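You operate a simulated robot arm through the tools that you are given. There is no shell and no other tool.

You run a simulated robot arm. Do the job below in one go: nothing can be reset, and whatever is moved stays where it is left.

JOB
Slide the COPPER tool set from the bench on to the orange cart and wind it down to RACK.
Fine: wind the top up to BENCH, open the yellow cart latch and shut it again once the set is on the cart; the red latch stays shut.

It is judged by the outcome, as a careful person would: the job done as asked, and still so three seconds after it is handed in. It fails if anything else is knocked over, pushed out of place, dropped, spilled or broken.

ROBOT AND FRAMES
A 7-joint arm with a three-finger gripper, fixed in place. Base frame: the origin is on the floor under the middle of its stand, x ahead of it, y to its left, z up. Units: mm, rad, N and s.
It reaches about 1342 mm from its shoulder. Its first joint turns from -2.897 to 2.897 rad. Payload 2.69 kg.
The TCP is the grasp point between the finger pads, 30 mm short of the fingertips. In the tool frame z runs along the fingers and y along their closing line. The gripper opens to 128 mm; its body begins 117 mm behind the TCP.
Orientation is that of the tool frame in the base frame, as a unit quaternion [x, y, z, w]. With the fingers straight down and closing along the base's y, the tool's x points along the base's -x, its y along +y and its z along -z.

CONTROLS
- The arm moves only by the tool send_rows. Its argument "moves" is a list of rows, each a list of 3 entries, a list of its own where there are three numbers: the turn, a rotation vector about the tool's x, y, z in rad, then the shift along the tool's x, y, z in m, then the finger opening in m, from 0 to 0.128. In form: [[[rx, ry, rz], [dx, dy, dz], gripper], ...]. A call has 1 to 20 rows; each row is the pose to reach, as a shift and turn from the pose commanded when the call began, along the tool's axes at that moment. A row lasts 0.2 s, in which the tool goes at most 50 mm and 0.15 rad; a call with a longer step from one row to the next is refused whole, and so is a gripper value outside its range. A pose out of reach is approached as far as the arm can. The call stops where the force on the tool passes 70 N (or 10 N more than at its start, if that is more) or the arm is blocked; 0.2 s more then pass. Each finger travels about 127 mm/s and halts on what it meets, pressing with about 34 N; the grip force reading is that of the motor and also rises with nothing between the fingers. The clock runs only during rows and for 0.2 s after the last one: add rows that repeat a pose to give the fingers time. It gives the time, the measured TCP pose, the force on the tool (base axes), the opening and the grip force at its end, in the units of the frame above (readings bear some noise), with the torque about the TCP (base axes, N m) and any sound that the robot's microphone picked up.
- Cameras (640 x 400 px; columns grow to the right, rows downward): "scene" is fixed at [399.9, -649.5, 1378.9]; the picture's right is [0.84, -0.54, 0.00], its down [-0.22, -0.34, -0.91] and it looks along [0.49, 0.77, -0.41] (base axes); focal length 353 px, centre (320, 200). "wrist" rides on the gripper at [58, 54, -131] in the tool frame; the picture's right is [-0.68, 0.74, 0.00], its down [-0.62, -0.57, -0.55] and it looks along [-0.40, -0.37, 0.84] (tool axes); focal length 234 px, centre (320, 200). There is no depth. A picture from a camera that has moved, and an enlarged one, comes with that camera's place and axes in the base frame and with its lens.
- camera(camera): a new picture of that camera. It takes no simulated time.
- move_column(by): moves the trunk up (or, below 0, down) by that many mm; the arm rides with it, the base frame stays. It gives what a move gives, with no picture.
- inspect(camera, box): a new picture of the part [left, top, right, bottom] of that camera's present view, enlarged. It takes no simulated time.
- sign_off(): hands the job in; it is judged then, once.

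Places have to be worked out from the pictures, the camera data and where the tool is seen. Open the gripper and draw the arm clear of the work before you hand the job in, unless the task says otherwise.

The tools are called after ">>>" by a JSON object that holds its "name" and its "arguments". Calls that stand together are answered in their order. send_rows: Moves the arm, as the interface text tells. Its arguments: {"type":"object","properties":{"moves":{"type":"array","items":{"type":"array"}}},"required":["moves"]} The other tools are called the same way: move_column (by) moves the trunk up or down; camera (camera) takes a picture; inspect (camera, box) takes an enlarged picture of a part of a camera's view; sign_off () hands the job in.

At the start:

```text
time_s: 0.0
tcp_pos: [636.7, 285.7, 1135.4]
tcp_rot: [0.0, 1.0, 0.001, 0.0]
contact_force: [-0.3, -0.4, -0.7]
torque: [0.0, -0.02, -0.02]
finger_gap: 128.0
finger_force: 0.0
trunk travel left (down, up): [-150.0, 200.0]
```

scene: 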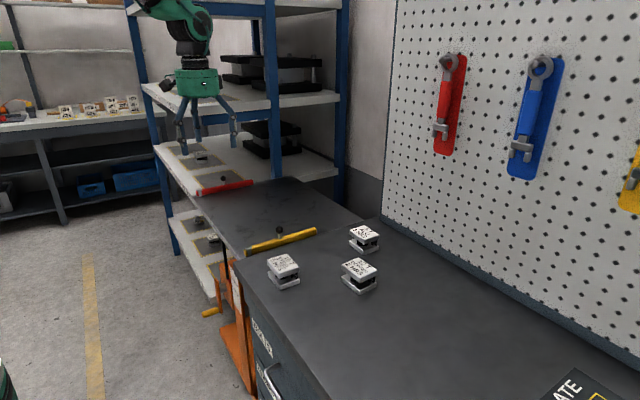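
wrist: 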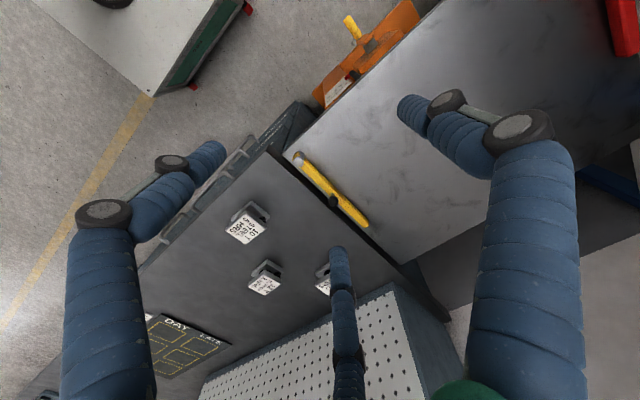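

I start by looking closely at the scene: the bench with three sets, the cart top between the yellow and red latches, and the shelf.

>>> {"name": "inspect", "arguments": {"camera": "scene", "box": [220, 200, 420, 325]}}

>>> {"name": "inspect", "arguments": {"camera": "scene", "box": [140, 140, 340, 265]}}

>>> {"name": "inspect", "arguments": {"camera": "scene", "box": [160, 240, 320, 400]}}

>>> {"name": "inspect", "arguments": {"camera": "wrist", "box": [200, 130, 420, 310]}}

>>> {"name": "inspect", "arguments": {"camera": "wrist", "box": [290, 0, 450, 130]}}

```text
3.20 times, centred on (320, 262) of scene
camera zoom: at [399.9, -649.5, 1378.9], right [0.84, -0.54, 0.0], down [-0.22, -0.34, -0.91], along [0.49, 0.77, -0.41], focal length 1131 px, centre (320, 0)
```

zoom: 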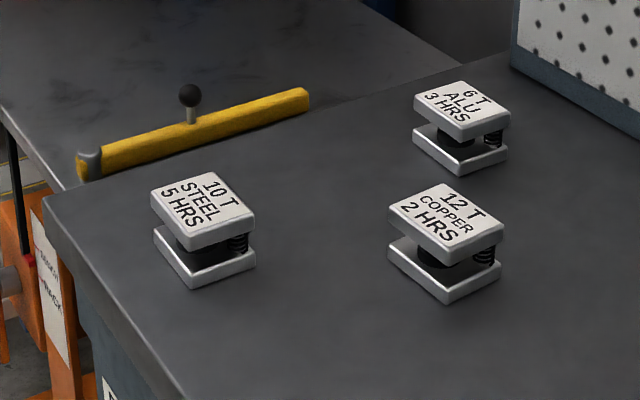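

```text
3.20 times, centred on (240, 202) of scene
camera zoom: at [399.9, -649.5, 1378.9], right [0.84, -0.54, 0.0], down [-0.22, -0.34, -0.91], along [0.49, 0.77, -0.41], focal length 1131 px, centre (576, 192)
```

zoom: 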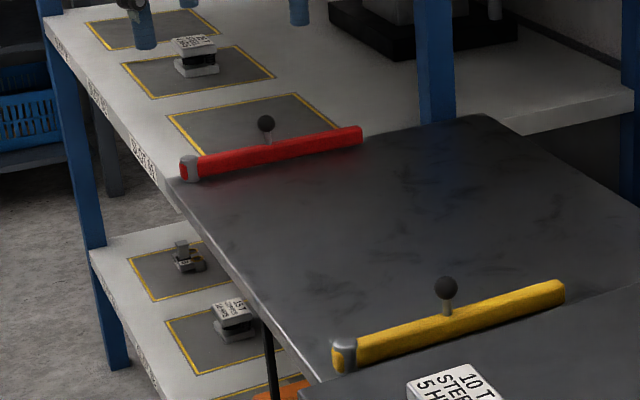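

```text
2.50 times, centred on (240, 320) of scene
camera zoom: at [399.9, -649.5, 1378.9], right [0.84, -0.54, 0.0], down [-0.22, -0.34, -0.91], along [0.49, 0.77, -0.41], focal length 883 px, centre (520, -100)
```

zoom: 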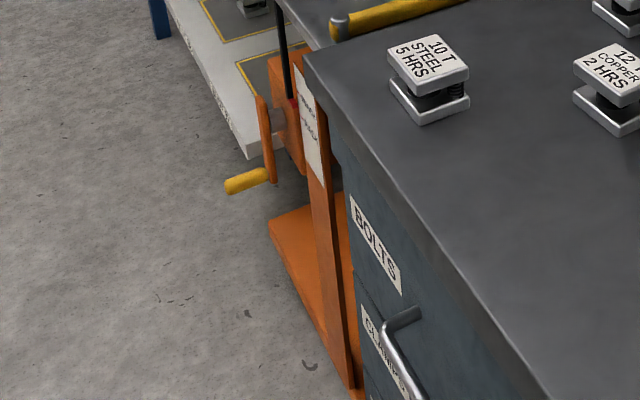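

```text
2.22 times, centred on (310, 220) of wrist
camera zoom: at [579.1, 338.9, 1267.0], right [0.68, 0.74, 0.0], down [0.62, -0.57, 0.55], along [0.4, -0.37, -0.84], focal length 520 px, centre (342, 156)
```

zoom: 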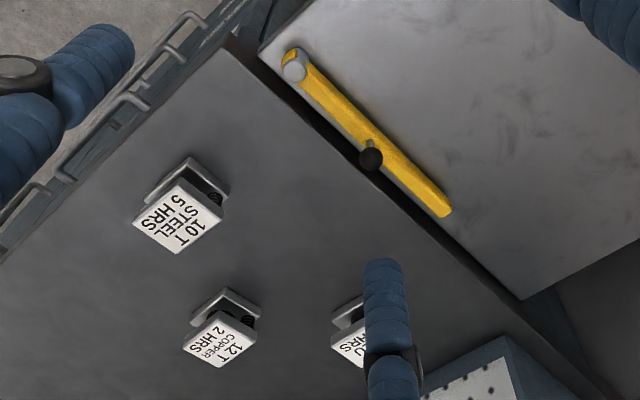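

```text
3.08 times, centred on (370, 65) of wrist
camera zoom: at [579.1, 338.9, 1267.0], right [0.68, 0.74, 0.0], down [0.62, -0.57, 0.55], along [0.4, -0.37, -0.84], focal length 720 px, centre (166, 615)
```

zoom: 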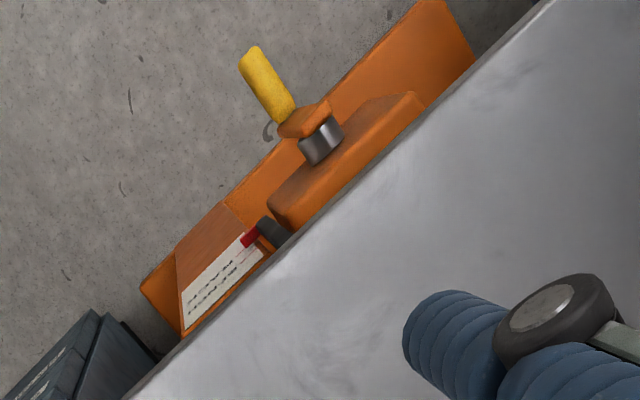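

The scene and wrist views place the copper set near (856, -107), with a top at about z 879. The bench top is near z 832, and the cart lies between y 155 and 740. The cart crank and scale plate face the robot at about x 670, so I tilt the gripper and lower it in front of the cart to look at them.

>>> {"name": "send_rows", "arguments": {"moves": [[[0, -0.08, 0], [0.045, 0.02, 0], 0.128], [[0, -0.16, 0], [0.09, 0.03, 0.01], 0.128], [[0, -0.24, 0], [0.13, 0.04, 0.03], 0.128], [[0, -0.32, 0], [0.14, 0.05, 0.075], 0.128], [[0, -0.4, 0], [0.14, 0.06, 0.12], 0.128], [[0, -0.48, 0], [0.14, 0.07, 0.165], 0.128], [[0, -0.56, 0], [0.14, 0.075, 0.21], 0.128], [[0, -0.64, 0], [0.14, 0.08, 0.255], 0.128], [[0, -0.72, 0], [0.14, 0.085, 0.3], 0.128], [[0, -0.785, 0], [0.14, 0.09, 0.345], 0.128], [[0, -0.785, 0], [0.14, 0.095, 0.39], 0.128], [[0, -0.785, 0], [0.14, 0.1, 0.43], 0.128], [[0, -0.785, 0], [0.14, 0.1, 0.467], 0.128]]}}

>>> {"name": "camera", "arguments": {"camera": "wrist"}}

>>> {"name": "camera", "arguments": {"camera": "scene"}}

```text
time_s: 2.8
tcp_pos: [498.7, 385.4, 669.0]
tcp_rot: [0.001, 0.923, 0.001, 0.384]
contact_force: [0.0, 0.6, 1.2]
torque: [-0.03, 0.08, -0.01]
finger_gap: 127.9
finger_force: 0.0
trunk travel left (down, up): [-150.0, 200.0]
```

```text
taken
camera wrist: at [364.3, 439.6, 720.8], right [0.48, 0.74, 0.48], down [0.05, -0.57, 0.82], along [0.88, -0.37, -0.3], focal length 234 px, centre (320, 200)
```

wrist: 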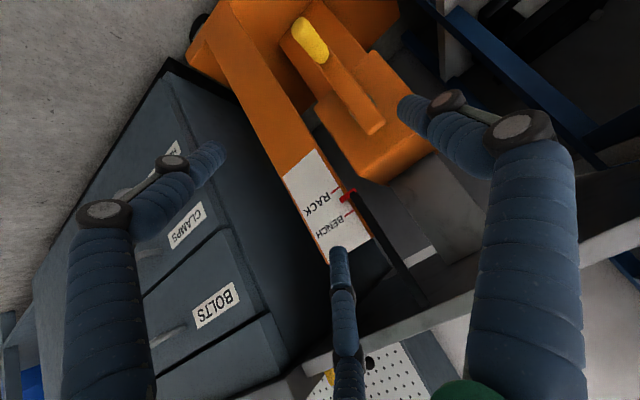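

```text
taken
```

scene: 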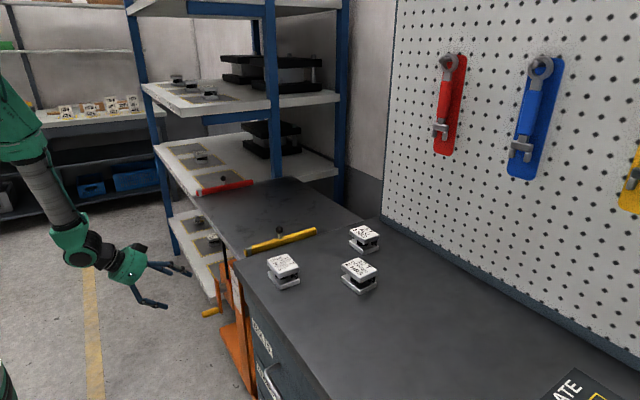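

The view shows the scale plate with RACK and BENCH marks and the red pointer, plus the crank and its yellow handle. I enlarge those parts.

>>> {"name": "inspect", "arguments": {"camera": "wrist", "box": [270, 130, 430, 270]}}

>>> {"name": "inspect", "arguments": {"camera": "wrist", "box": [180, 0, 460, 200]}}

>>> {"name": "inspect", "arguments": {"camera": "scene", "box": [140, 140, 300, 260]}}

>>> {"name": "inspect", "arguments": {"camera": "scene", "box": [240, 210, 330, 270]}}

```text
2.86 times, centred on (350, 200) of wrist
camera zoom: at [364.3, 439.6, 720.8], right [0.48, 0.74, 0.48], down [0.05, -0.57, 0.82], along [0.88, -0.37, -0.3], focal length 669 px, centre (234, 200)
```

zoom: 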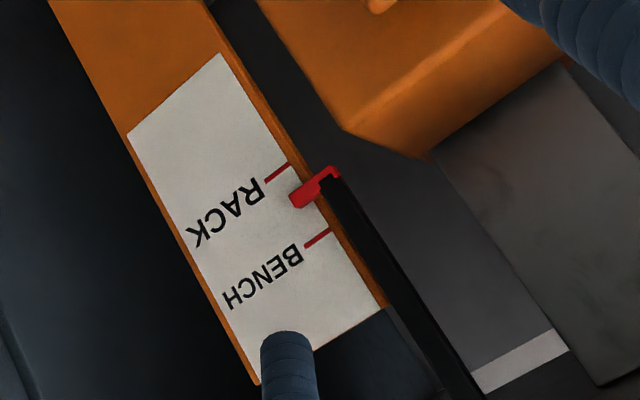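

```text
2.00 times, centred on (320, 100) of wrist
camera zoom: at [364.3, 439.6, 720.8], right [0.48, 0.74, 0.48], down [0.05, -0.57, 0.82], along [0.88, -0.37, -0.3], focal length 468 px, centre (320, 400)
```

zoom: 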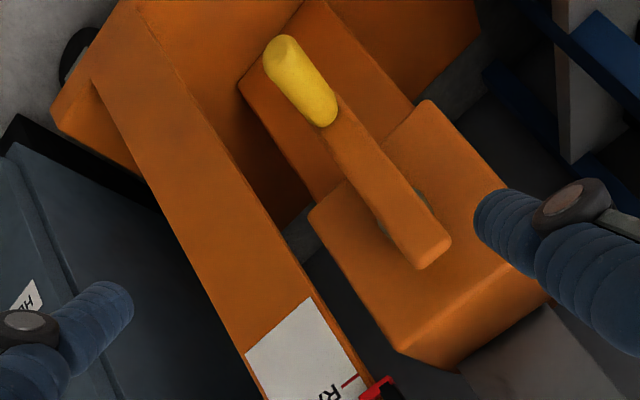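

```text
3.33 times, centred on (220, 200) of scene
camera zoom: at [399.9, -649.5, 1378.9], right [0.84, -0.54, 0.0], down [-0.22, -0.34, -0.91], along [0.49, 0.77, -0.41], focal length 1178 px, centre (653, 200)
```

zoom: 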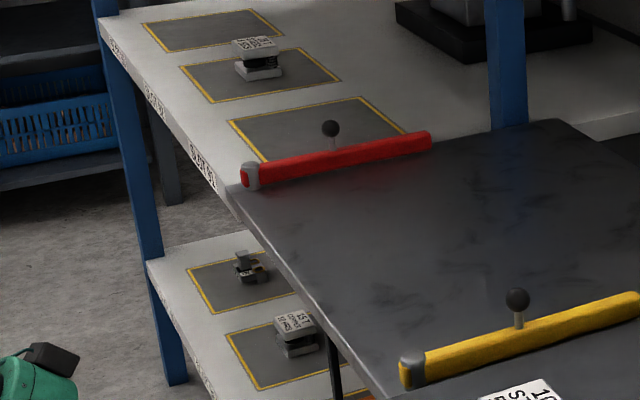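

```text
6.67 times, centred on (285, 240) of scene
camera zoom: at [399.9, -649.5, 1378.9], right [0.84, -0.54, 0.0], down [-0.22, -0.34, -0.91], along [0.49, 0.77, -0.41], focal length 2356 px, centre (553, -67)
```

zoom: 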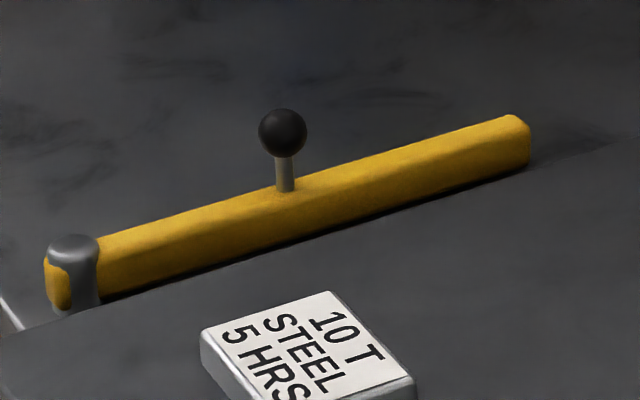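

The pointer sits about 42% of the way from RACK to BENCH. The marks are about 40 mm apart, so the top needs to rise about 23 mm first. The crank axis runs along x near (y 437, z 570), and its handle hangs below at about (585–640, 437, 461). I level the fingers to point along +x just in front of the handle.

>>> {"name": "send_rows", "arguments": {"moves": [[[0, -0.1, 0], [0.018, 0.007, 0.018], 0.128], [[0, -0.2, 0], [0.036, 0.013, 0.036], 0.128], [[0, -0.3, 0], [0.055, 0.02, 0.055], 0.128], [[0, -0.4, 0], [0.073, 0.026, 0.073], 0.128], [[0, -0.5, 0], [0.092, 0.033, 0.092], 0.128], [[0, -0.6, 0], [0.11, 0.039, 0.11], 0.128], [[0, -0.7, 0], [0.129, 0.046, 0.129], 0.128], [[0, -0.785, 0], [0.147, 0.052, 0.147], 0.128], [[0, -0.785, 0], [0.147, 0.052, 0.147], 0.128]]}}

>>> {"name": "camera", "arguments": {"camera": "wrist"}}

>>> {"name": "camera", "arguments": {"camera": "scene"}}

```text
time_s: 4.8
tcp_pos: [496.8, 437.4, 461.6]
tcp_rot: [0.0, 0.707, -0.001, 0.707]
contact_force: [-0.5, -1.7, -0.7]
torque: [-0.01, -0.11, 0.21]
finger_gap: 127.9
finger_force: 0.0
trunk travel left (down, up): [-150.0, 200.0]
```

```text
taken
camera wrist: at [366.2, 490.6, 402.9], right [0.0, 0.74, 0.68], down [-0.55, -0.56, 0.62], along [0.84, -0.37, 0.4], focal length 234 px, centre (320, 200)
```

wrist: 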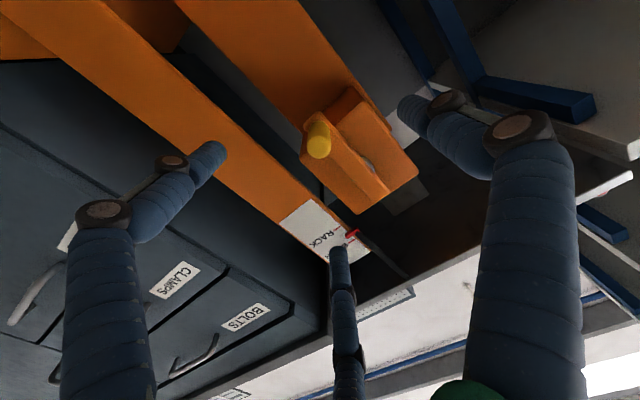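

```text
taken
```

scene: 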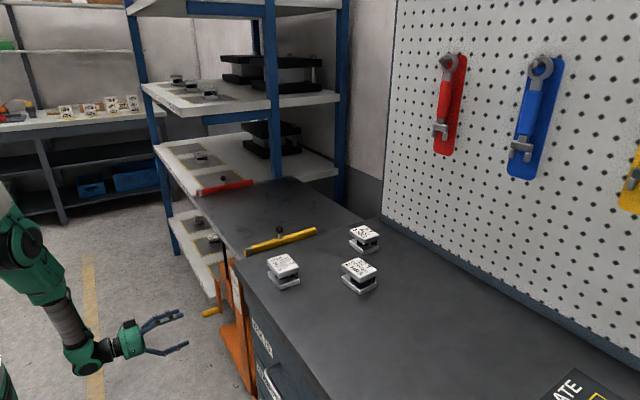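

The pose was reached. I enlarge the crank to fix its axis and the handle's size before gripping.

>>> {"name": "inspect", "arguments": {"camera": "wrist", "box": [270, 60, 430, 260]}}

>>> {"name": "inspect", "arguments": {"camera": "scene", "box": [190, 250, 270, 330]}}

```text
2.00 times, centred on (350, 160) of wrist
camera zoom: at [366.2, 490.6, 402.9], right [0.0, 0.74, 0.68], down [-0.55, -0.56, 0.62], along [0.84, -0.37, 0.4], focal length 468 px, centre (260, 280)
```

zoom: 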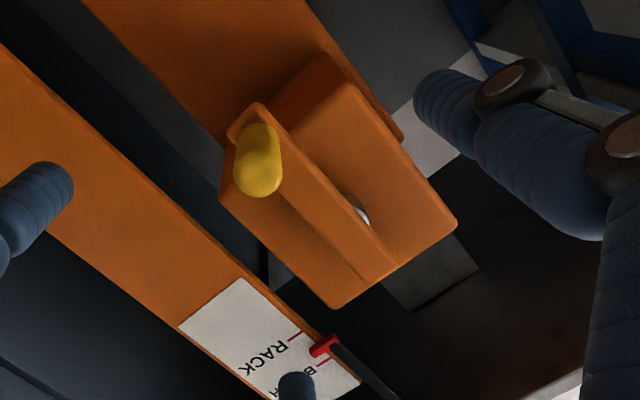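

```text
5.00 times, centred on (230, 290) of scene
camera zoom: at [399.9, -649.5, 1378.9], right [0.84, -0.54, 0.0], down [-0.22, -0.34, -0.91], along [0.49, 0.77, -0.41], focal length 1767 px, centre (770, -250)
```

zoom: 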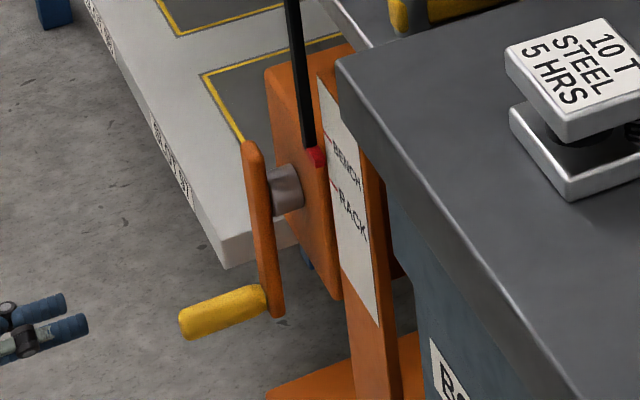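

From the enlarged scene view the crank hub is at about (y 437, z 547), so the crank radius is about 87 mm. The handle spans x 580–641 at z 462 and is about 27 mm thick. I push the open gripper forward so the pads surround it (TCP x about 602), then close.

>>> {"name": "send_rows", "arguments": {"moves": [[[0, 0, 0], [0, 0, 0.03], 0.128], [[0, 0, 0], [0, 0, 0.06], 0.128], [[0, 0, 0], [0, 0, 0.085], 0.128], [[0, 0, 0], [0, 0, 0.105], 0.128], [[0, 0, 0], [0, 0, 0.105], 0.128]]}}

>>> {"name": "inspect", "arguments": {"camera": "scene", "box": [150, 240, 270, 340]}}

>>> {"name": "camera", "arguments": {"camera": "wrist"}}

```text
time_s: 6.0
tcp_pos: [601.7, 437.1, 460.1]
tcp_rot: [0.001, 0.706, 0.0, 0.708]
contact_force: [0.7, 0.3, -0.3]
torque: [0.0, 0.0, -0.01]
finger_gap: 128.0
finger_force: 0.0
trunk travel left (down, up): [-150.0, 200.0]
```

```text
4.00 times, centred on (210, 290) of scene
camera zoom: at [399.9, -649.5, 1378.9], right [0.84, -0.54, 0.0], down [-0.22, -0.34, -0.91], along [0.49, 0.77, -0.41], focal length 1414 px, centre (760, -160)
```

zoom: 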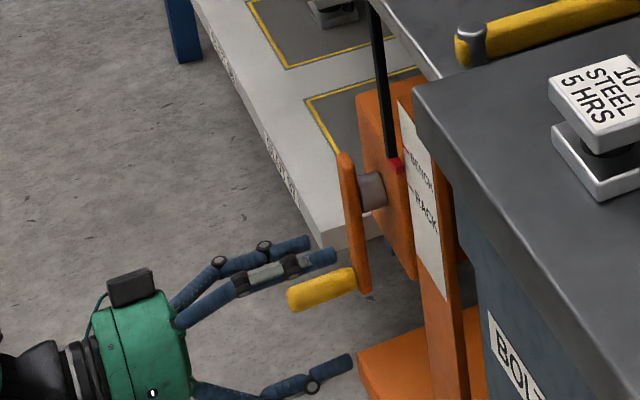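

```text
taken
camera wrist: at [471.6, 490.9, 402.6], right [0.0, 0.74, 0.68], down [-0.55, -0.57, 0.62], along [0.84, -0.37, 0.4], focal length 234 px, centre (320, 200)
```

wrist: 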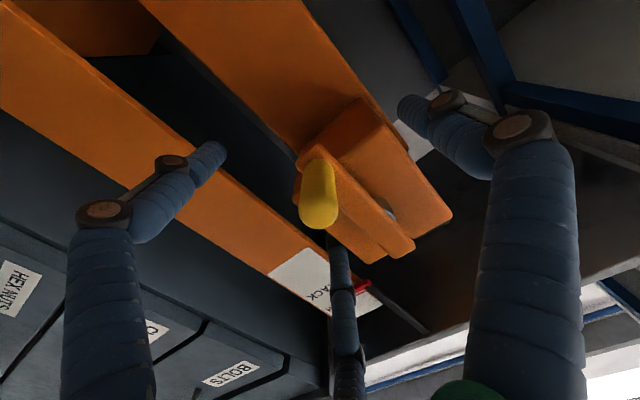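

The handle lies inside the three open fingers. I close on it and wait for the grip.

>>> {"name": "send_rows", "arguments": {"moves": [[[0, 0, 0], [0, 0, 0], 0.08], [[0, 0, 0], [0, 0, 0], 0.04], [[0, 0, 0], [0, 0, 0], 0.0], [[0, 0, 0], [0, 0, 0], 0.0], [[0, 0, 0], [0, 0, 0], 0.0]]}}

>>> {"name": "inspect", "arguments": {"camera": "scene", "box": [150, 240, 270, 340]}}

>>> {"name": "camera", "arguments": {"camera": "wrist"}}

```text
time_s: 7.2
tcp_pos: [602.8, 437.8, 462.2]
tcp_rot: [0.001, 0.707, 0.0, 0.707]
contact_force: [2.1, 0.4, 10.5]
torque: [-0.04, -0.37, -0.13]
finger_gap: 23.2
finger_force: 45.1
trunk travel left (down, up): [-150.0, 200.0]
```

```text
4.00 times, centred on (210, 290) of scene
camera zoom: at [399.9, -649.5, 1378.9], right [0.84, -0.54, 0.0], down [-0.22, -0.34, -0.91], along [0.49, 0.77, -0.41], focal length 1414 px, centre (760, -160)
```

zoom: 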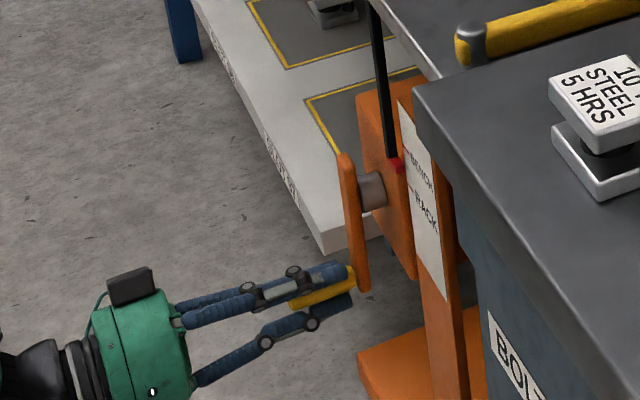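

```text
taken
camera wrist: at [471.9, 491.4, 403.5], right [0.0, 0.74, 0.68], down [-0.55, -0.57, 0.61], along [0.84, -0.37, 0.4], focal length 234 px, centre (320, 200)
```

wrist: 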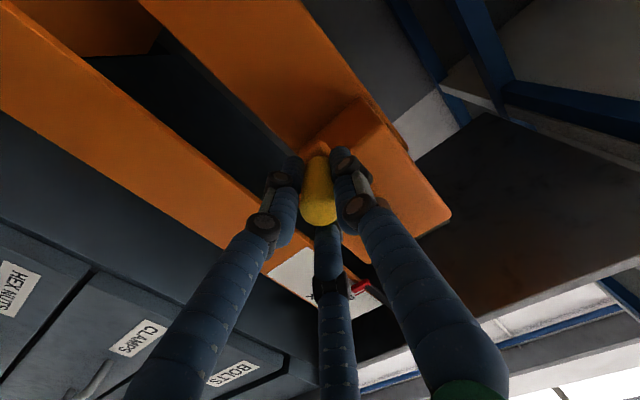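

The handle is held, with a 23 mm gap. I turn the crank a small test amount of about 40° toward +y to see the resistance and which way the top moves.

>>> {"name": "send_rows", "arguments": {"moves": [[[0, 0, 0], [-0.0013, 0.0151, 0], 0.0], [[0, 0, 0], [-0.0052, 0.0298, 0], 0.0], [[0, 0, 0], [-0.0117, 0.0435, 0], 0.0], [[0, 0, 0], [-0.0204, 0.0559, 0], 0.0], [[0, 0, 0], [-0.0204, 0.0559, 0], 0.0]]}}

>>> {"name": "inspect", "arguments": {"camera": "scene", "box": [150, 240, 270, 340]}}

>>> {"name": "camera", "arguments": {"camera": "wrist"}}

```text
time_s: 8.4
tcp_pos: [602.9, 492.7, 482.6]
tcp_rot: [0.001, 0.707, -0.001, 0.707]
contact_force: [6.7, -25.8, 25.5]
torque: [0.02, -0.34, -1.54]
finger_gap: 22.8
finger_force: 45.0
trunk travel left (down, up): [-150.0, 200.0]
```

```text
4.00 times, centred on (210, 290) of scene
camera zoom: at [399.9, -649.5, 1378.9], right [0.84, -0.54, 0.0], down [-0.22, -0.34, -0.91], along [0.49, 0.77, -0.41], focal length 1414 px, centre (760, -160)
```

zoom: 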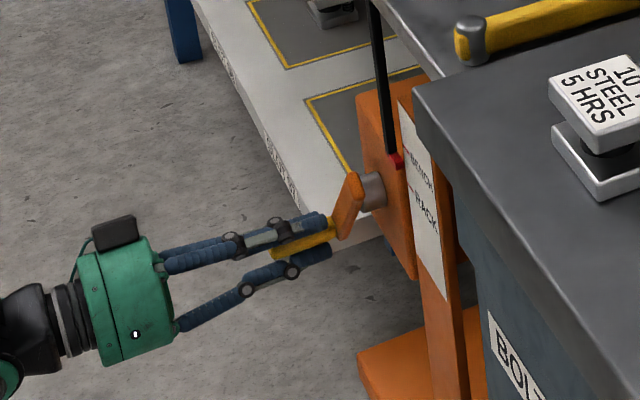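

```text
taken
camera wrist: at [472.0, 545.5, 424.0], right [0.0, 0.74, 0.68], down [-0.55, -0.56, 0.62], along [0.83, -0.37, 0.4], focal length 234 px, centre (320, 200)
```

wrist: 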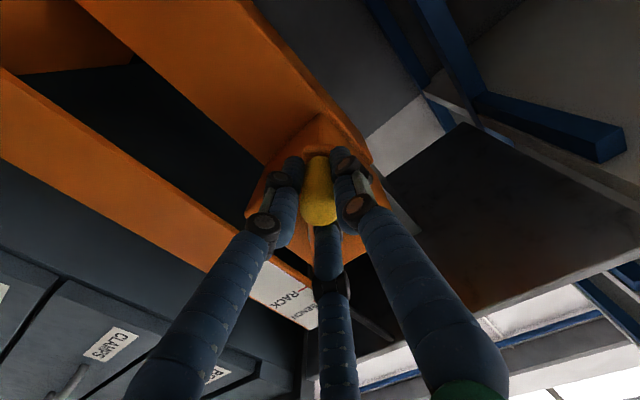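

The crank turned easily: the tangential force is only about 3 N, but there is a 36 N inward radial load, so my assumed radius is a bit too big. I continue to the 90° position on a slightly smaller circle.

>>> {"name": "send_rows", "arguments": {"moves": [[[0, 0, 0], [-0.0019, -0.0021, 0], 0.0], [[0, 0, 0], [-0.0122, 0.0082, 0], 0.0], [[0, 0, 0], [-0.0242, 0.0166, 0], 0.0], [[0, 0, 0], [-0.0375, 0.0228, 0], 0.0], [[0, 0, 0], [-0.0516, 0.0266, 0], 0.0], [[0, 0, 0], [-0.0662, 0.0279, 0], 0.0], [[0, 0, 0], [-0.0662, 0.0279, 0], 0.0]]}}

>>> {"name": "inspect", "arguments": {"camera": "scene", "box": [150, 240, 270, 340]}}

>>> {"name": "camera", "arguments": {"camera": "wrist"}}

```text
time_s: 10.0
tcp_pos: [602.6, 522.9, 548.5]
tcp_rot: [0.0, 0.707, 0.0, 0.707]
contact_force: [4.4, 14.2, -0.8]
torque: [-0.02, 0.17, 0.4]
finger_gap: 23.4
finger_force: 44.7
trunk travel left (down, up): [-150.0, 200.0]
```

```text
4.00 times, centred on (210, 290) of scene
camera zoom: at [399.9, -649.5, 1378.9], right [0.84, -0.54, 0.0], down [-0.22, -0.34, -0.91], along [0.49, 0.77, -0.41], focal length 1414 px, centre (760, -160)
```

zoom: 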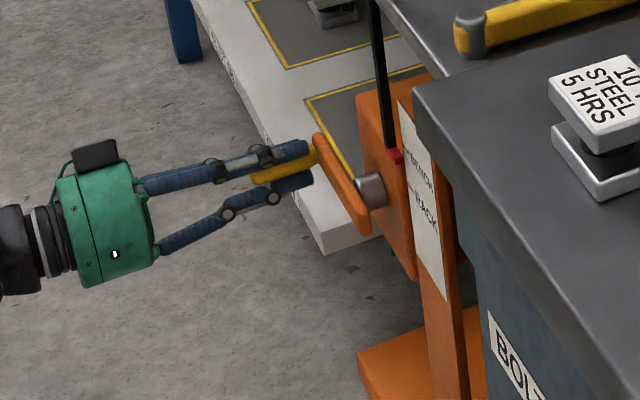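

```text
taken
camera wrist: at [471.7, 576.1, 489.8], right [0.0, 0.74, 0.68], down [-0.55, -0.57, 0.62], along [0.84, -0.37, 0.4], focal length 234 px, centre (320, 200)
```

wrist: 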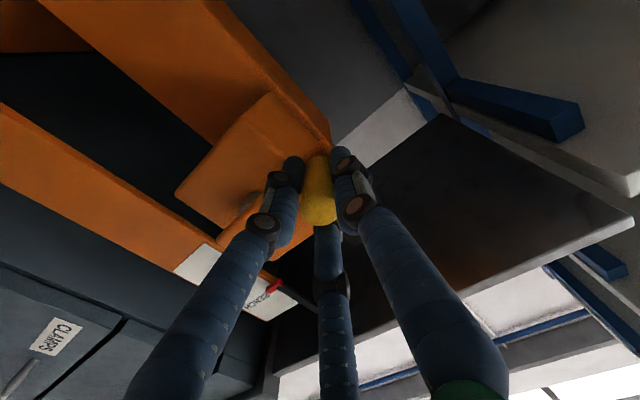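

At 90° the force is small, about 14 N outward, and the latch and pointer have moved up. I enlarge the pointer to measure how far.

>>> {"name": "inspect", "arguments": {"camera": "scene", "box": [230, 255, 280, 315]}}

>>> {"name": "inspect", "arguments": {"camera": "wrist", "box": [160, 230, 320, 340]}}

```text
6.67 times, centred on (255, 285) of scene
camera zoom: at [399.9, -649.5, 1378.9], right [0.84, -0.54, 0.0], down [-0.22, -0.34, -0.91], along [0.49, 0.77, -0.41], focal length 2356 px, centre (753, -367)
```

zoom: 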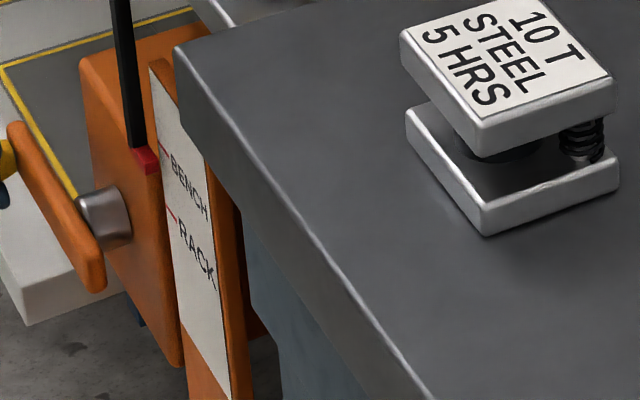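

```text
3.64 times, centred on (240, 285) of wrist
camera zoom: at [471.7, 576.1, 489.8], right [0.0, 0.74, 0.68], down [-0.55, -0.57, 0.62], along [0.84, -0.37, 0.4], focal length 852 px, centre (611, -109)
```

zoom: 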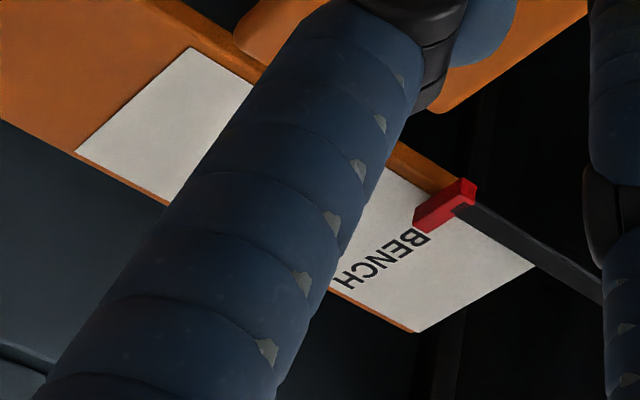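

The pointer is already near the BENCH mark. I check the knob's new height and the pointer more exactly.

>>> {"name": "inspect", "arguments": {"camera": "scene", "box": [220, 200, 420, 325]}}

>>> {"name": "inspect", "arguments": {"camera": "scene", "box": [232, 270, 256, 285]}}

>>> {"name": "inspect", "arguments": {"camera": "wrist", "box": [235, 260, 315, 320]}}

```text
3.20 times, centred on (320, 262) of scene
camera zoom: at [399.9, -649.5, 1378.9], right [0.84, -0.54, 0.0], down [-0.22, -0.34, -0.91], along [0.49, 0.77, -0.41], focal length 1131 px, centre (320, 0)
```

zoom: 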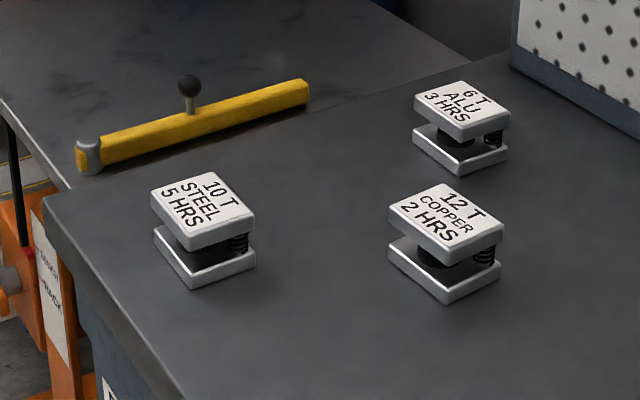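

```text
16.00 times, centred on (244, 278) of scene
camera zoom: at [399.9, -649.5, 1378.9], right [0.84, -0.54, 0.0], down [-0.22, -0.34, -0.91], along [0.49, 0.77, -0.41], focal length 5654 px, centre (1536, -1040)
```

zoom: 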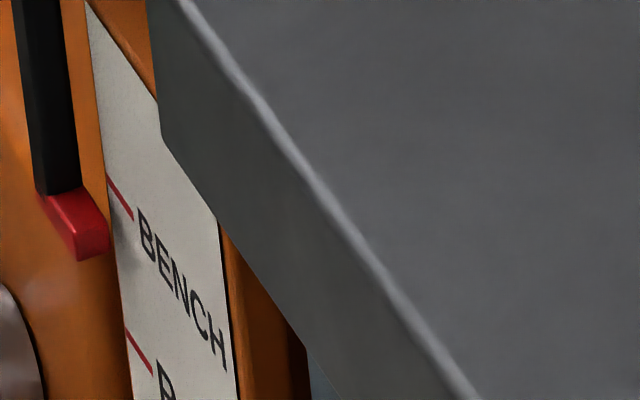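

```text
6.67 times, centred on (275, 290) of wrist
camera zoom: at [471.7, 576.1, 489.8], right [0.0, 0.74, 0.68], down [-0.55, -0.57, 0.62], along [0.84, -0.37, 0.4], focal length 1561 px, centre (620, -400)
```

zoom: 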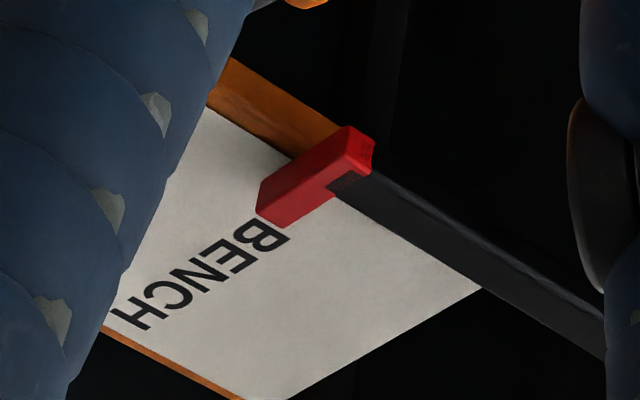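

By the knob's shift the top rose about 11 mm for a quarter turn, and the scale called for about 23 mm, so roughly another 90° is needed. I turn on to 150° with a radius of 85 mm, then measure.

>>> {"name": "send_rows", "arguments": {"moves": [[[0, 0, 0], [-0.0148, -0.0003, 0], 0.0], [[0, 0, 0], [-0.0291, -0.0041, 0], 0.0], [[0, 0, 0], [-0.0425, -0.0104, 0], 0.0], [[0, 0, 0], [-0.0546, -0.0189, 0], 0.0], [[0, 0, 0], [-0.0651, -0.0294, 0], 0.0], [[0, 0, 0], [-0.0736, -0.0415, 0], 0.0], [[0, 0, 0], [-0.0736, -0.0415, 0], 0.0]]}}

>>> {"name": "inspect", "arguments": {"camera": "scene", "box": [220, 200, 420, 325]}}

>>> {"name": "inspect", "arguments": {"camera": "scene", "box": [232, 270, 256, 285]}}

>>> {"name": "camera", "arguments": {"camera": "wrist"}}

```text
time_s: 11.6
tcp_pos: [602.0, 481.0, 623.2]
tcp_rot: [0.0, 0.706, 0.001, 0.708]
contact_force: [-19.1, 20.9, 36.7]
torque: [0.01, -1.22, 0.67]
finger_gap: 22.9
finger_force: 45.2
trunk travel left (down, up): [-150.0, 200.0]
```

```text
3.20 times, centred on (320, 262) of scene
camera zoom: at [399.9, -649.5, 1378.9], right [0.84, -0.54, 0.0], down [-0.22, -0.34, -0.91], along [0.49, 0.77, -0.41], focal length 1131 px, centre (320, 0)
```

zoom: 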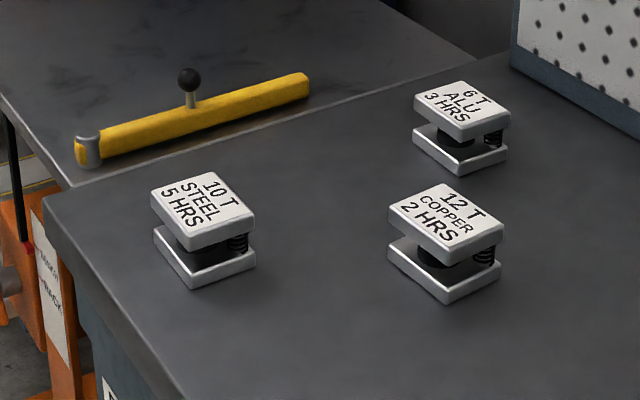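

```text
16.00 times, centred on (244, 278) of scene
camera zoom: at [399.9, -649.5, 1378.9], right [0.84, -0.54, 0.0], down [-0.22, -0.34, -0.91], along [0.49, 0.77, -0.41], focal length 5654 px, centre (1536, -1040)
```

zoom: 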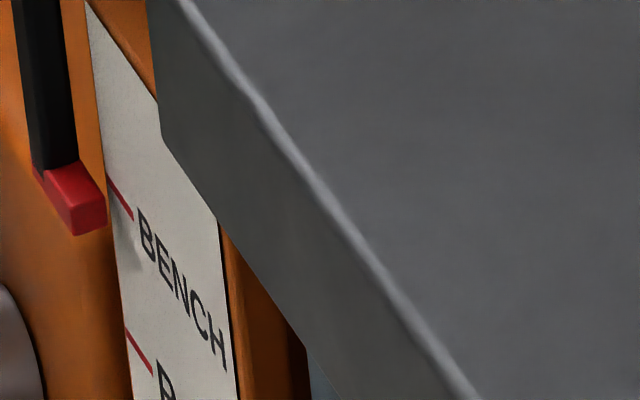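

```text
taken
camera wrist: at [472.1, 535.0, 565.6], right [0.0, 0.73, 0.68], down [-0.55, -0.57, 0.61], along [0.83, -0.37, 0.41], focal length 234 px, centre (320, 200)
```

wrist: 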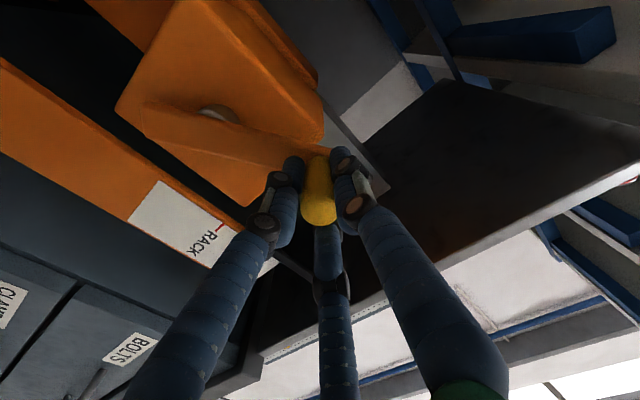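

The top rises about 40 mm per turn and has risen about 17 mm so far, so about 6 mm remain. The measured points fit a circle centred at (437.4, 548.5) with radius 86. I turn on to 180°, then release the handle and look at the pointer squarely.

>>> {"name": "send_rows", "arguments": {"moves": [[[0, 0, 0], [-0.0026, 0.0005, 0], 0.0], [[0, 0, 0], [-0.0089, -0.0131, 0], 0.0], [[0, 0, 0], [-0.0128, -0.0276, 0], 0.0], [[0, 0, 0], [-0.0141, -0.0426, 0], 0.0], [[0, 0, 0], [-0.0141, -0.0426, 0], 0.0]]}}

>>> {"name": "inspect", "arguments": {"camera": "scene", "box": [220, 200, 420, 325]}}

>>> {"name": "inspect", "arguments": {"camera": "scene", "box": [232, 270, 256, 285]}}

>>> {"name": "inspect", "arguments": {"camera": "scene", "box": [230, 230, 290, 270]}}

```text
time_s: 12.8
tcp_pos: [602.4, 435.4, 637.4]
tcp_rot: [0.002, 0.706, -0.001, 0.708]
contact_force: [-8.0, -1.6, 45.2]
torque: [0.01, -0.91, -0.85]
finger_gap: 23.3
finger_force: 45.0
trunk travel left (down, up): [-150.0, 200.0]
```

```text
3.20 times, centred on (320, 262) of scene
camera zoom: at [399.9, -649.5, 1378.9], right [0.84, -0.54, 0.0], down [-0.22, -0.34, -0.91], along [0.49, 0.77, -0.41], focal length 1131 px, centre (320, 0)
```

zoom: 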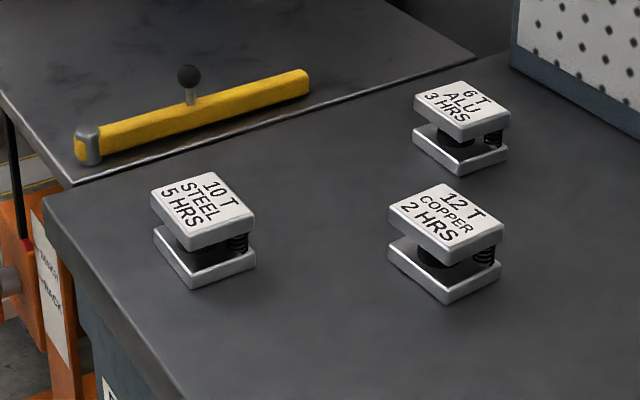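

```text
16.00 times, centred on (244, 278) of scene
camera zoom: at [399.9, -649.5, 1378.9], right [0.84, -0.54, 0.0], down [-0.22, -0.34, -0.91], along [0.49, 0.77, -0.41], focal length 5654 px, centre (1536, -1040)
```

zoom: 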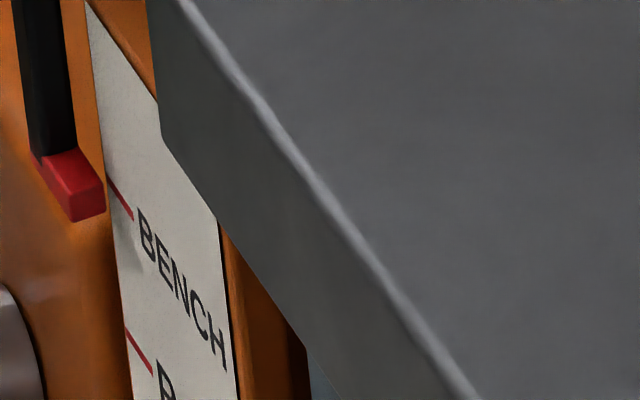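

```text
10.00 times, centred on (260, 250) of scene
camera zoom: at [399.9, -649.5, 1378.9], right [0.84, -0.54, 0.0], down [-0.22, -0.34, -0.91], along [0.49, 0.77, -0.41], focal length 3534 px, centre (920, -300)
```

zoom: 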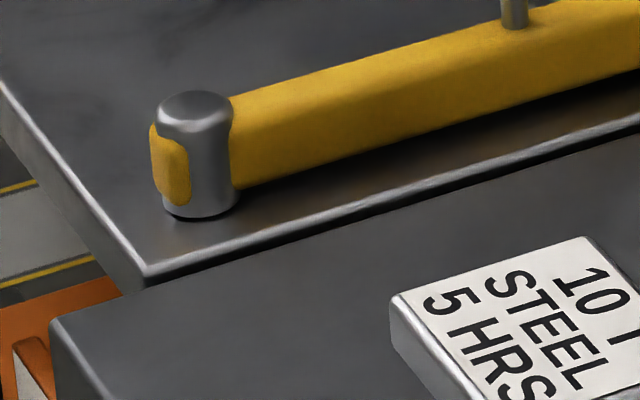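

The cart edge now looks nearly level with the bench. I open the gripper and back straight off the handle to see whether the crank holds.

>>> {"name": "send_rows", "arguments": {"moves": [[[0, 0, 0], [0, 0, 0], 0.04], [[0, 0, 0], [0, 0, 0], 0.08], [[0, 0, 0], [0, 0, 0], 0.128], [[0, 0, 0], [0, 0, 0], 0.128], [[0, 0, 0], [0, 0, -0.03], 0.128], [[0, 0, 0], [0, 0, -0.065], 0.128], [[0, 0, 0], [0, 0, -0.1], 0.128], [[0, 0, 0], [-0.02, -0.04, -0.1], 0.128], [[0, 0, 0], [-0.04, -0.08, -0.1], 0.128], [[0, 0, 0], [-0.06, -0.12, -0.1], 0.128], [[0, 0, 0], [-0.078, -0.151, -0.1], 0.128], [[0, 0, 0], [-0.078, -0.151, -0.1], 0.128]]}}

>>> {"name": "camera", "arguments": {"camera": "wrist"}}

>>> {"name": "inspect", "arguments": {"camera": "scene", "box": [150, 240, 270, 340]}}

>>> {"name": "inspect", "arguments": {"camera": "scene", "box": [232, 270, 256, 285]}}

```text
time_s: 15.4
tcp_pos: [537.0, 348.9, 719.6]
tcp_rot: [-0.012, 0.708, -0.032, 0.705]
contact_force: [0.0, -1.1, 0.7]
torque: [-0.04, -0.01, 0.04]
finger_gap: 127.9
finger_force: 0.1
out of reach, approached as far as the arm can: row 8, 9, 10, 11, 12
trunk travel left (down, up): [-150.0, 200.0]
```

```text
taken
camera wrist: at [409.7, 402.7, 658.1], right [0.03, 0.78, 0.63], down [-0.56, -0.51, 0.65], along [0.83, -0.37, 0.42], focal length 234 px, centre (320, 200)
```

wrist: 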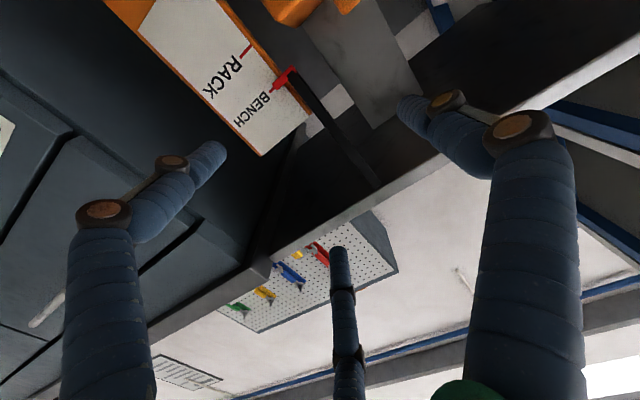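

```text
4.00 times, centred on (210, 290) of scene
camera zoom: at [399.9, -649.5, 1378.9], right [0.84, -0.54, 0.0], down [-0.22, -0.34, -0.91], along [0.49, 0.77, -0.41], focal length 1414 px, centre (760, -160)
```

zoom: 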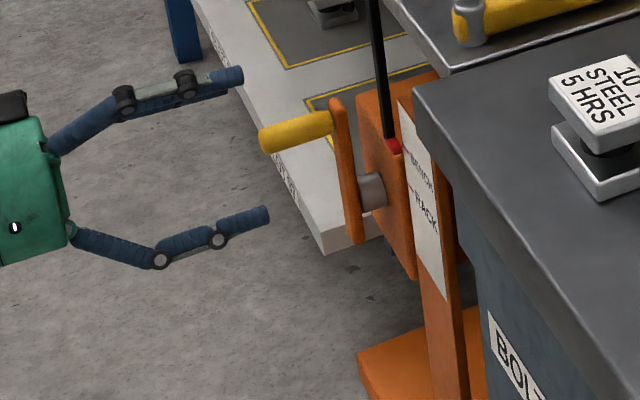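

```text
16.00 times, centred on (244, 278) of scene
camera zoom: at [399.9, -649.5, 1378.9], right [0.84, -0.54, 0.0], down [-0.22, -0.34, -0.91], along [0.49, 0.77, -0.41], focal length 5654 px, centre (1536, -1040)
```

zoom: 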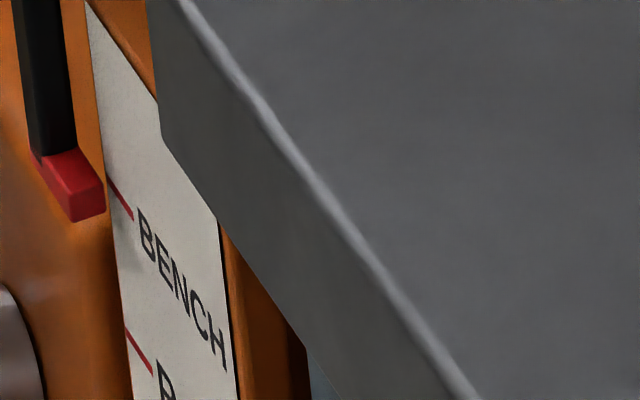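

The crank stays put with the handle on top. The last rows were out of reach, but the camera is at z 658, close to pointer height, so I enlarge the scale.

>>> {"name": "inspect", "arguments": {"camera": "wrist", "box": [200, 30, 340, 140]}}

```text
3.64 times, centred on (270, 85) of wrist
camera zoom: at [409.7, 402.7, 658.1], right [0.03, 0.78, 0.63], down [-0.56, -0.51, 0.65], along [0.83, -0.37, 0.42], focal length 852 px, centre (502, 618)
```

zoom: 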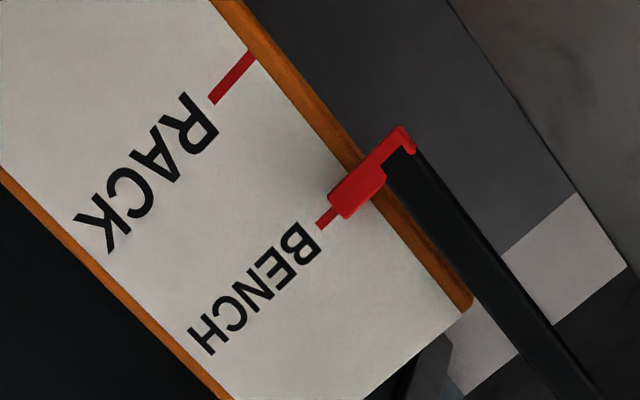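

The pointer now covers the BENCH mark, and the line of sight is nearly horizontal. I zoom in once more to check how exactly they line up.

>>> {"name": "inspect", "arguments": {"camera": "wrist", "box": [260, 55, 320, 100]}}

>>> {"name": "inspect", "arguments": {"camera": "scene", "box": [230, 230, 290, 270]}}

```text
8.89 times, centred on (290, 78) of wrist
camera zoom: at [409.7, 402.7, 658.1], right [0.03, 0.78, 0.63], down [-0.56, -0.51, 0.65], along [0.83, -0.37, 0.42], focal length 2082 px, centre (587, 1289)
```

zoom: 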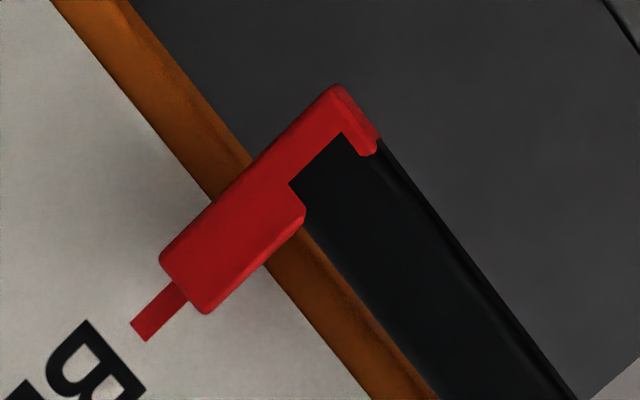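

```text
10.00 times, centred on (260, 250) of scene
camera zoom: at [399.9, -649.5, 1378.9], right [0.84, -0.54, 0.0], down [-0.22, -0.34, -0.91], along [0.49, 0.77, -0.41], focal length 3534 px, centre (920, -300)
```

zoom: 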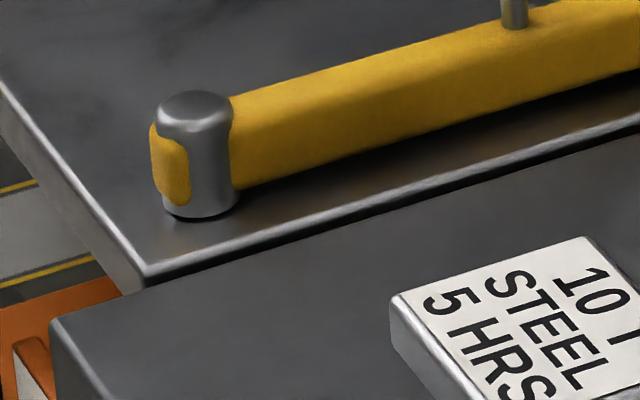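

The pointer is centred on the BENCH mark to within half a millimetre. Next is the yellow latch, with its pivot near (686, 182) and its knob near (787, 181, 894). I raise the arm clear of the cart and turn the fingers back to pointing down.

>>> {"name": "send_rows", "arguments": {"moves": [[[0, 0.131, 0], [-0.033, 0, 0], 0.128], [[0, 0.262, 0], [-0.067, 0, 0], 0.128], [[0, 0.393, 0], [-0.1, 0, 0], 0.128], [[0, 0.524, 0], [-0.133, 0, 0], 0.128], [[0, 0.655, 0], [-0.167, 0, 0], 0.128], [[0, 0.785, 0], [-0.2, 0, 0], 0.128], [[0, 0.916, 0], [-0.233, 0, 0.01], 0.128], [[0, 1.047, 0], [-0.267, 0, 0.02], 0.128], [[0, 1.178, 0], [-0.3, 0, 0.03], 0.128], [[0, 1.309, 0], [-0.333, 0, 0.04], 0.128], [[0, 1.44, 0], [-0.367, 0, 0.05], 0.128], [[0, 1.571, 0], [-0.4, 0, 0.06], 0.128], [[0, 1.571, 0], [-0.4, 0, 0.06], 0.128]]}}

>>> {"name": "camera", "arguments": {"camera": "wrist"}}

>>> {"name": "camera", "arguments": {"camera": "scene"}}

```text
time_s: 18.2
tcp_pos: [602.8, 372.5, 1117.0]
tcp_rot: [0.014, 0.999, -0.031, -0.004]
contact_force: [1.2, -0.3, 0.1]
torque: [-0.02, 0.05, 0.01]
finger_gap: 128.1
finger_force: 0.1
trunk travel left (down, up): [-150.0, 200.0]
```

```text
taken
camera wrist: at [547.4, 436.0, 1244.8], right [0.7, 0.71, -0.05], down [0.6, -0.55, 0.58], along [0.39, -0.43, -0.81], focal length 234 px, centre (320, 200)
```

wrist: 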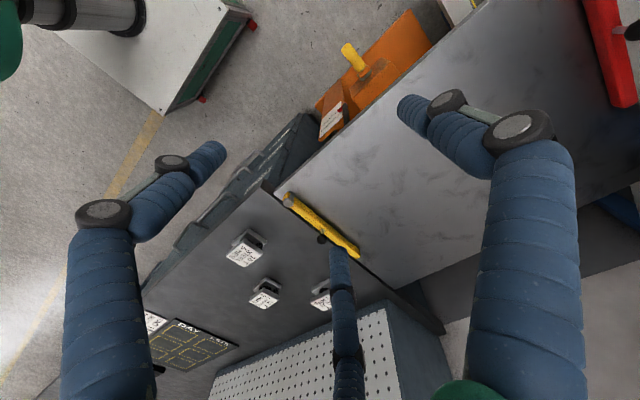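

```text
taken
```

scene: 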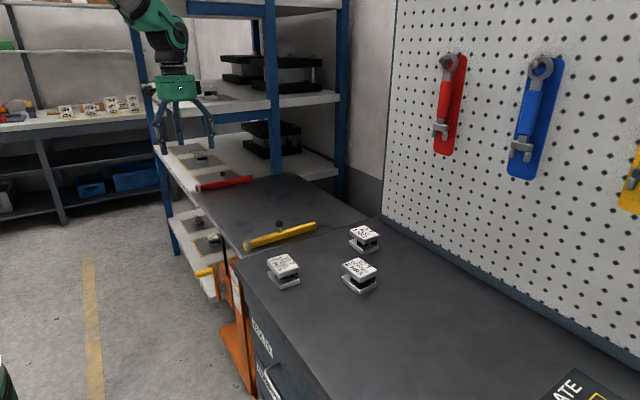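

The arm is up and clear with the fingers nearly down, off by about 0.06 rad, which I will correct. I look closer at the latch from above.

>>> {"name": "inspect", "arguments": {"camera": "wrist", "box": [265, 170, 385, 280]}}

>>> {"name": "inspect", "arguments": {"camera": "scene", "box": [235, 205, 335, 265]}}

>>> {"name": "inspect", "arguments": {"camera": "wrist", "box": [540, 0, 640, 120]}}

```text
3.64 times, centred on (325, 225) of wrist
camera zoom: at [547.4, 436.0, 1244.8], right [0.7, 0.71, -0.05], down [0.6, -0.55, 0.58], along [0.39, -0.43, -0.81], focal length 852 px, centre (302, 109)
```

zoom: 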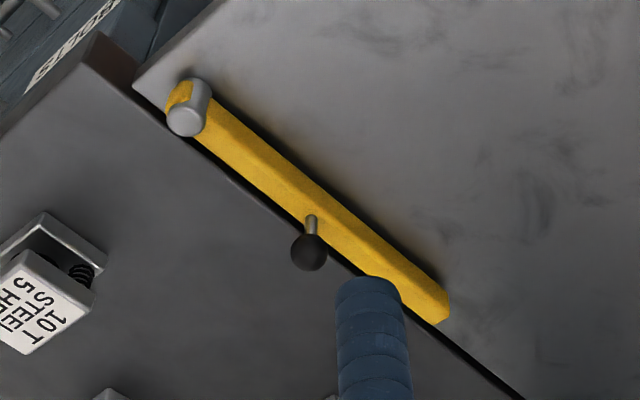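

```text
6.40 times, centred on (285, 235) of scene
camera zoom: at [399.9, -649.5, 1378.9], right [0.84, -0.54, 0.0], down [-0.22, -0.34, -0.91], along [0.49, 0.77, -0.41], focal length 2262 px, centre (544, -24)
```

zoom: 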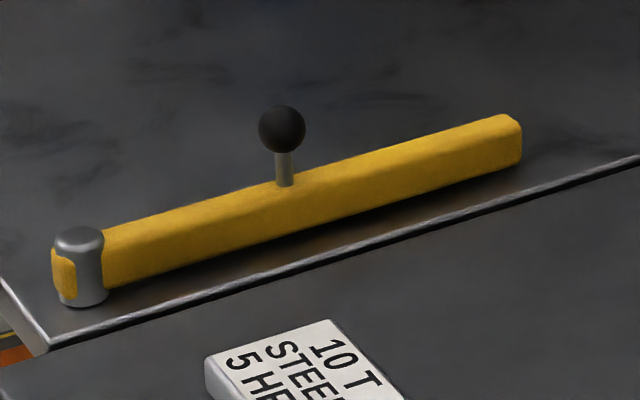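

```text
3.33 times, centred on (590, 60) of wrist
camera zoom: at [547.4, 436.0, 1244.8], right [0.7, 0.71, -0.05], down [0.6, -0.55, 0.58], along [0.39, -0.43, -0.81], focal length 781 px, centre (-580, 667)
```

zoom: 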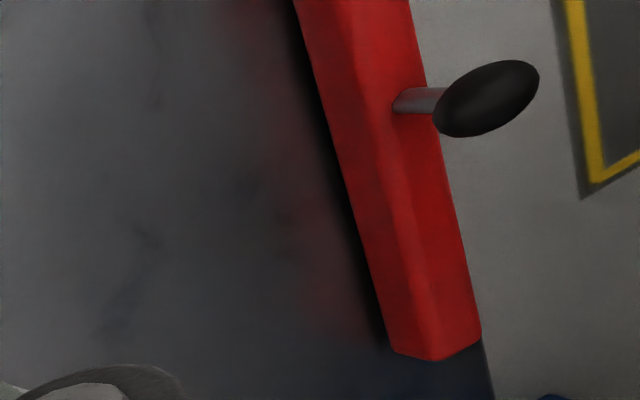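

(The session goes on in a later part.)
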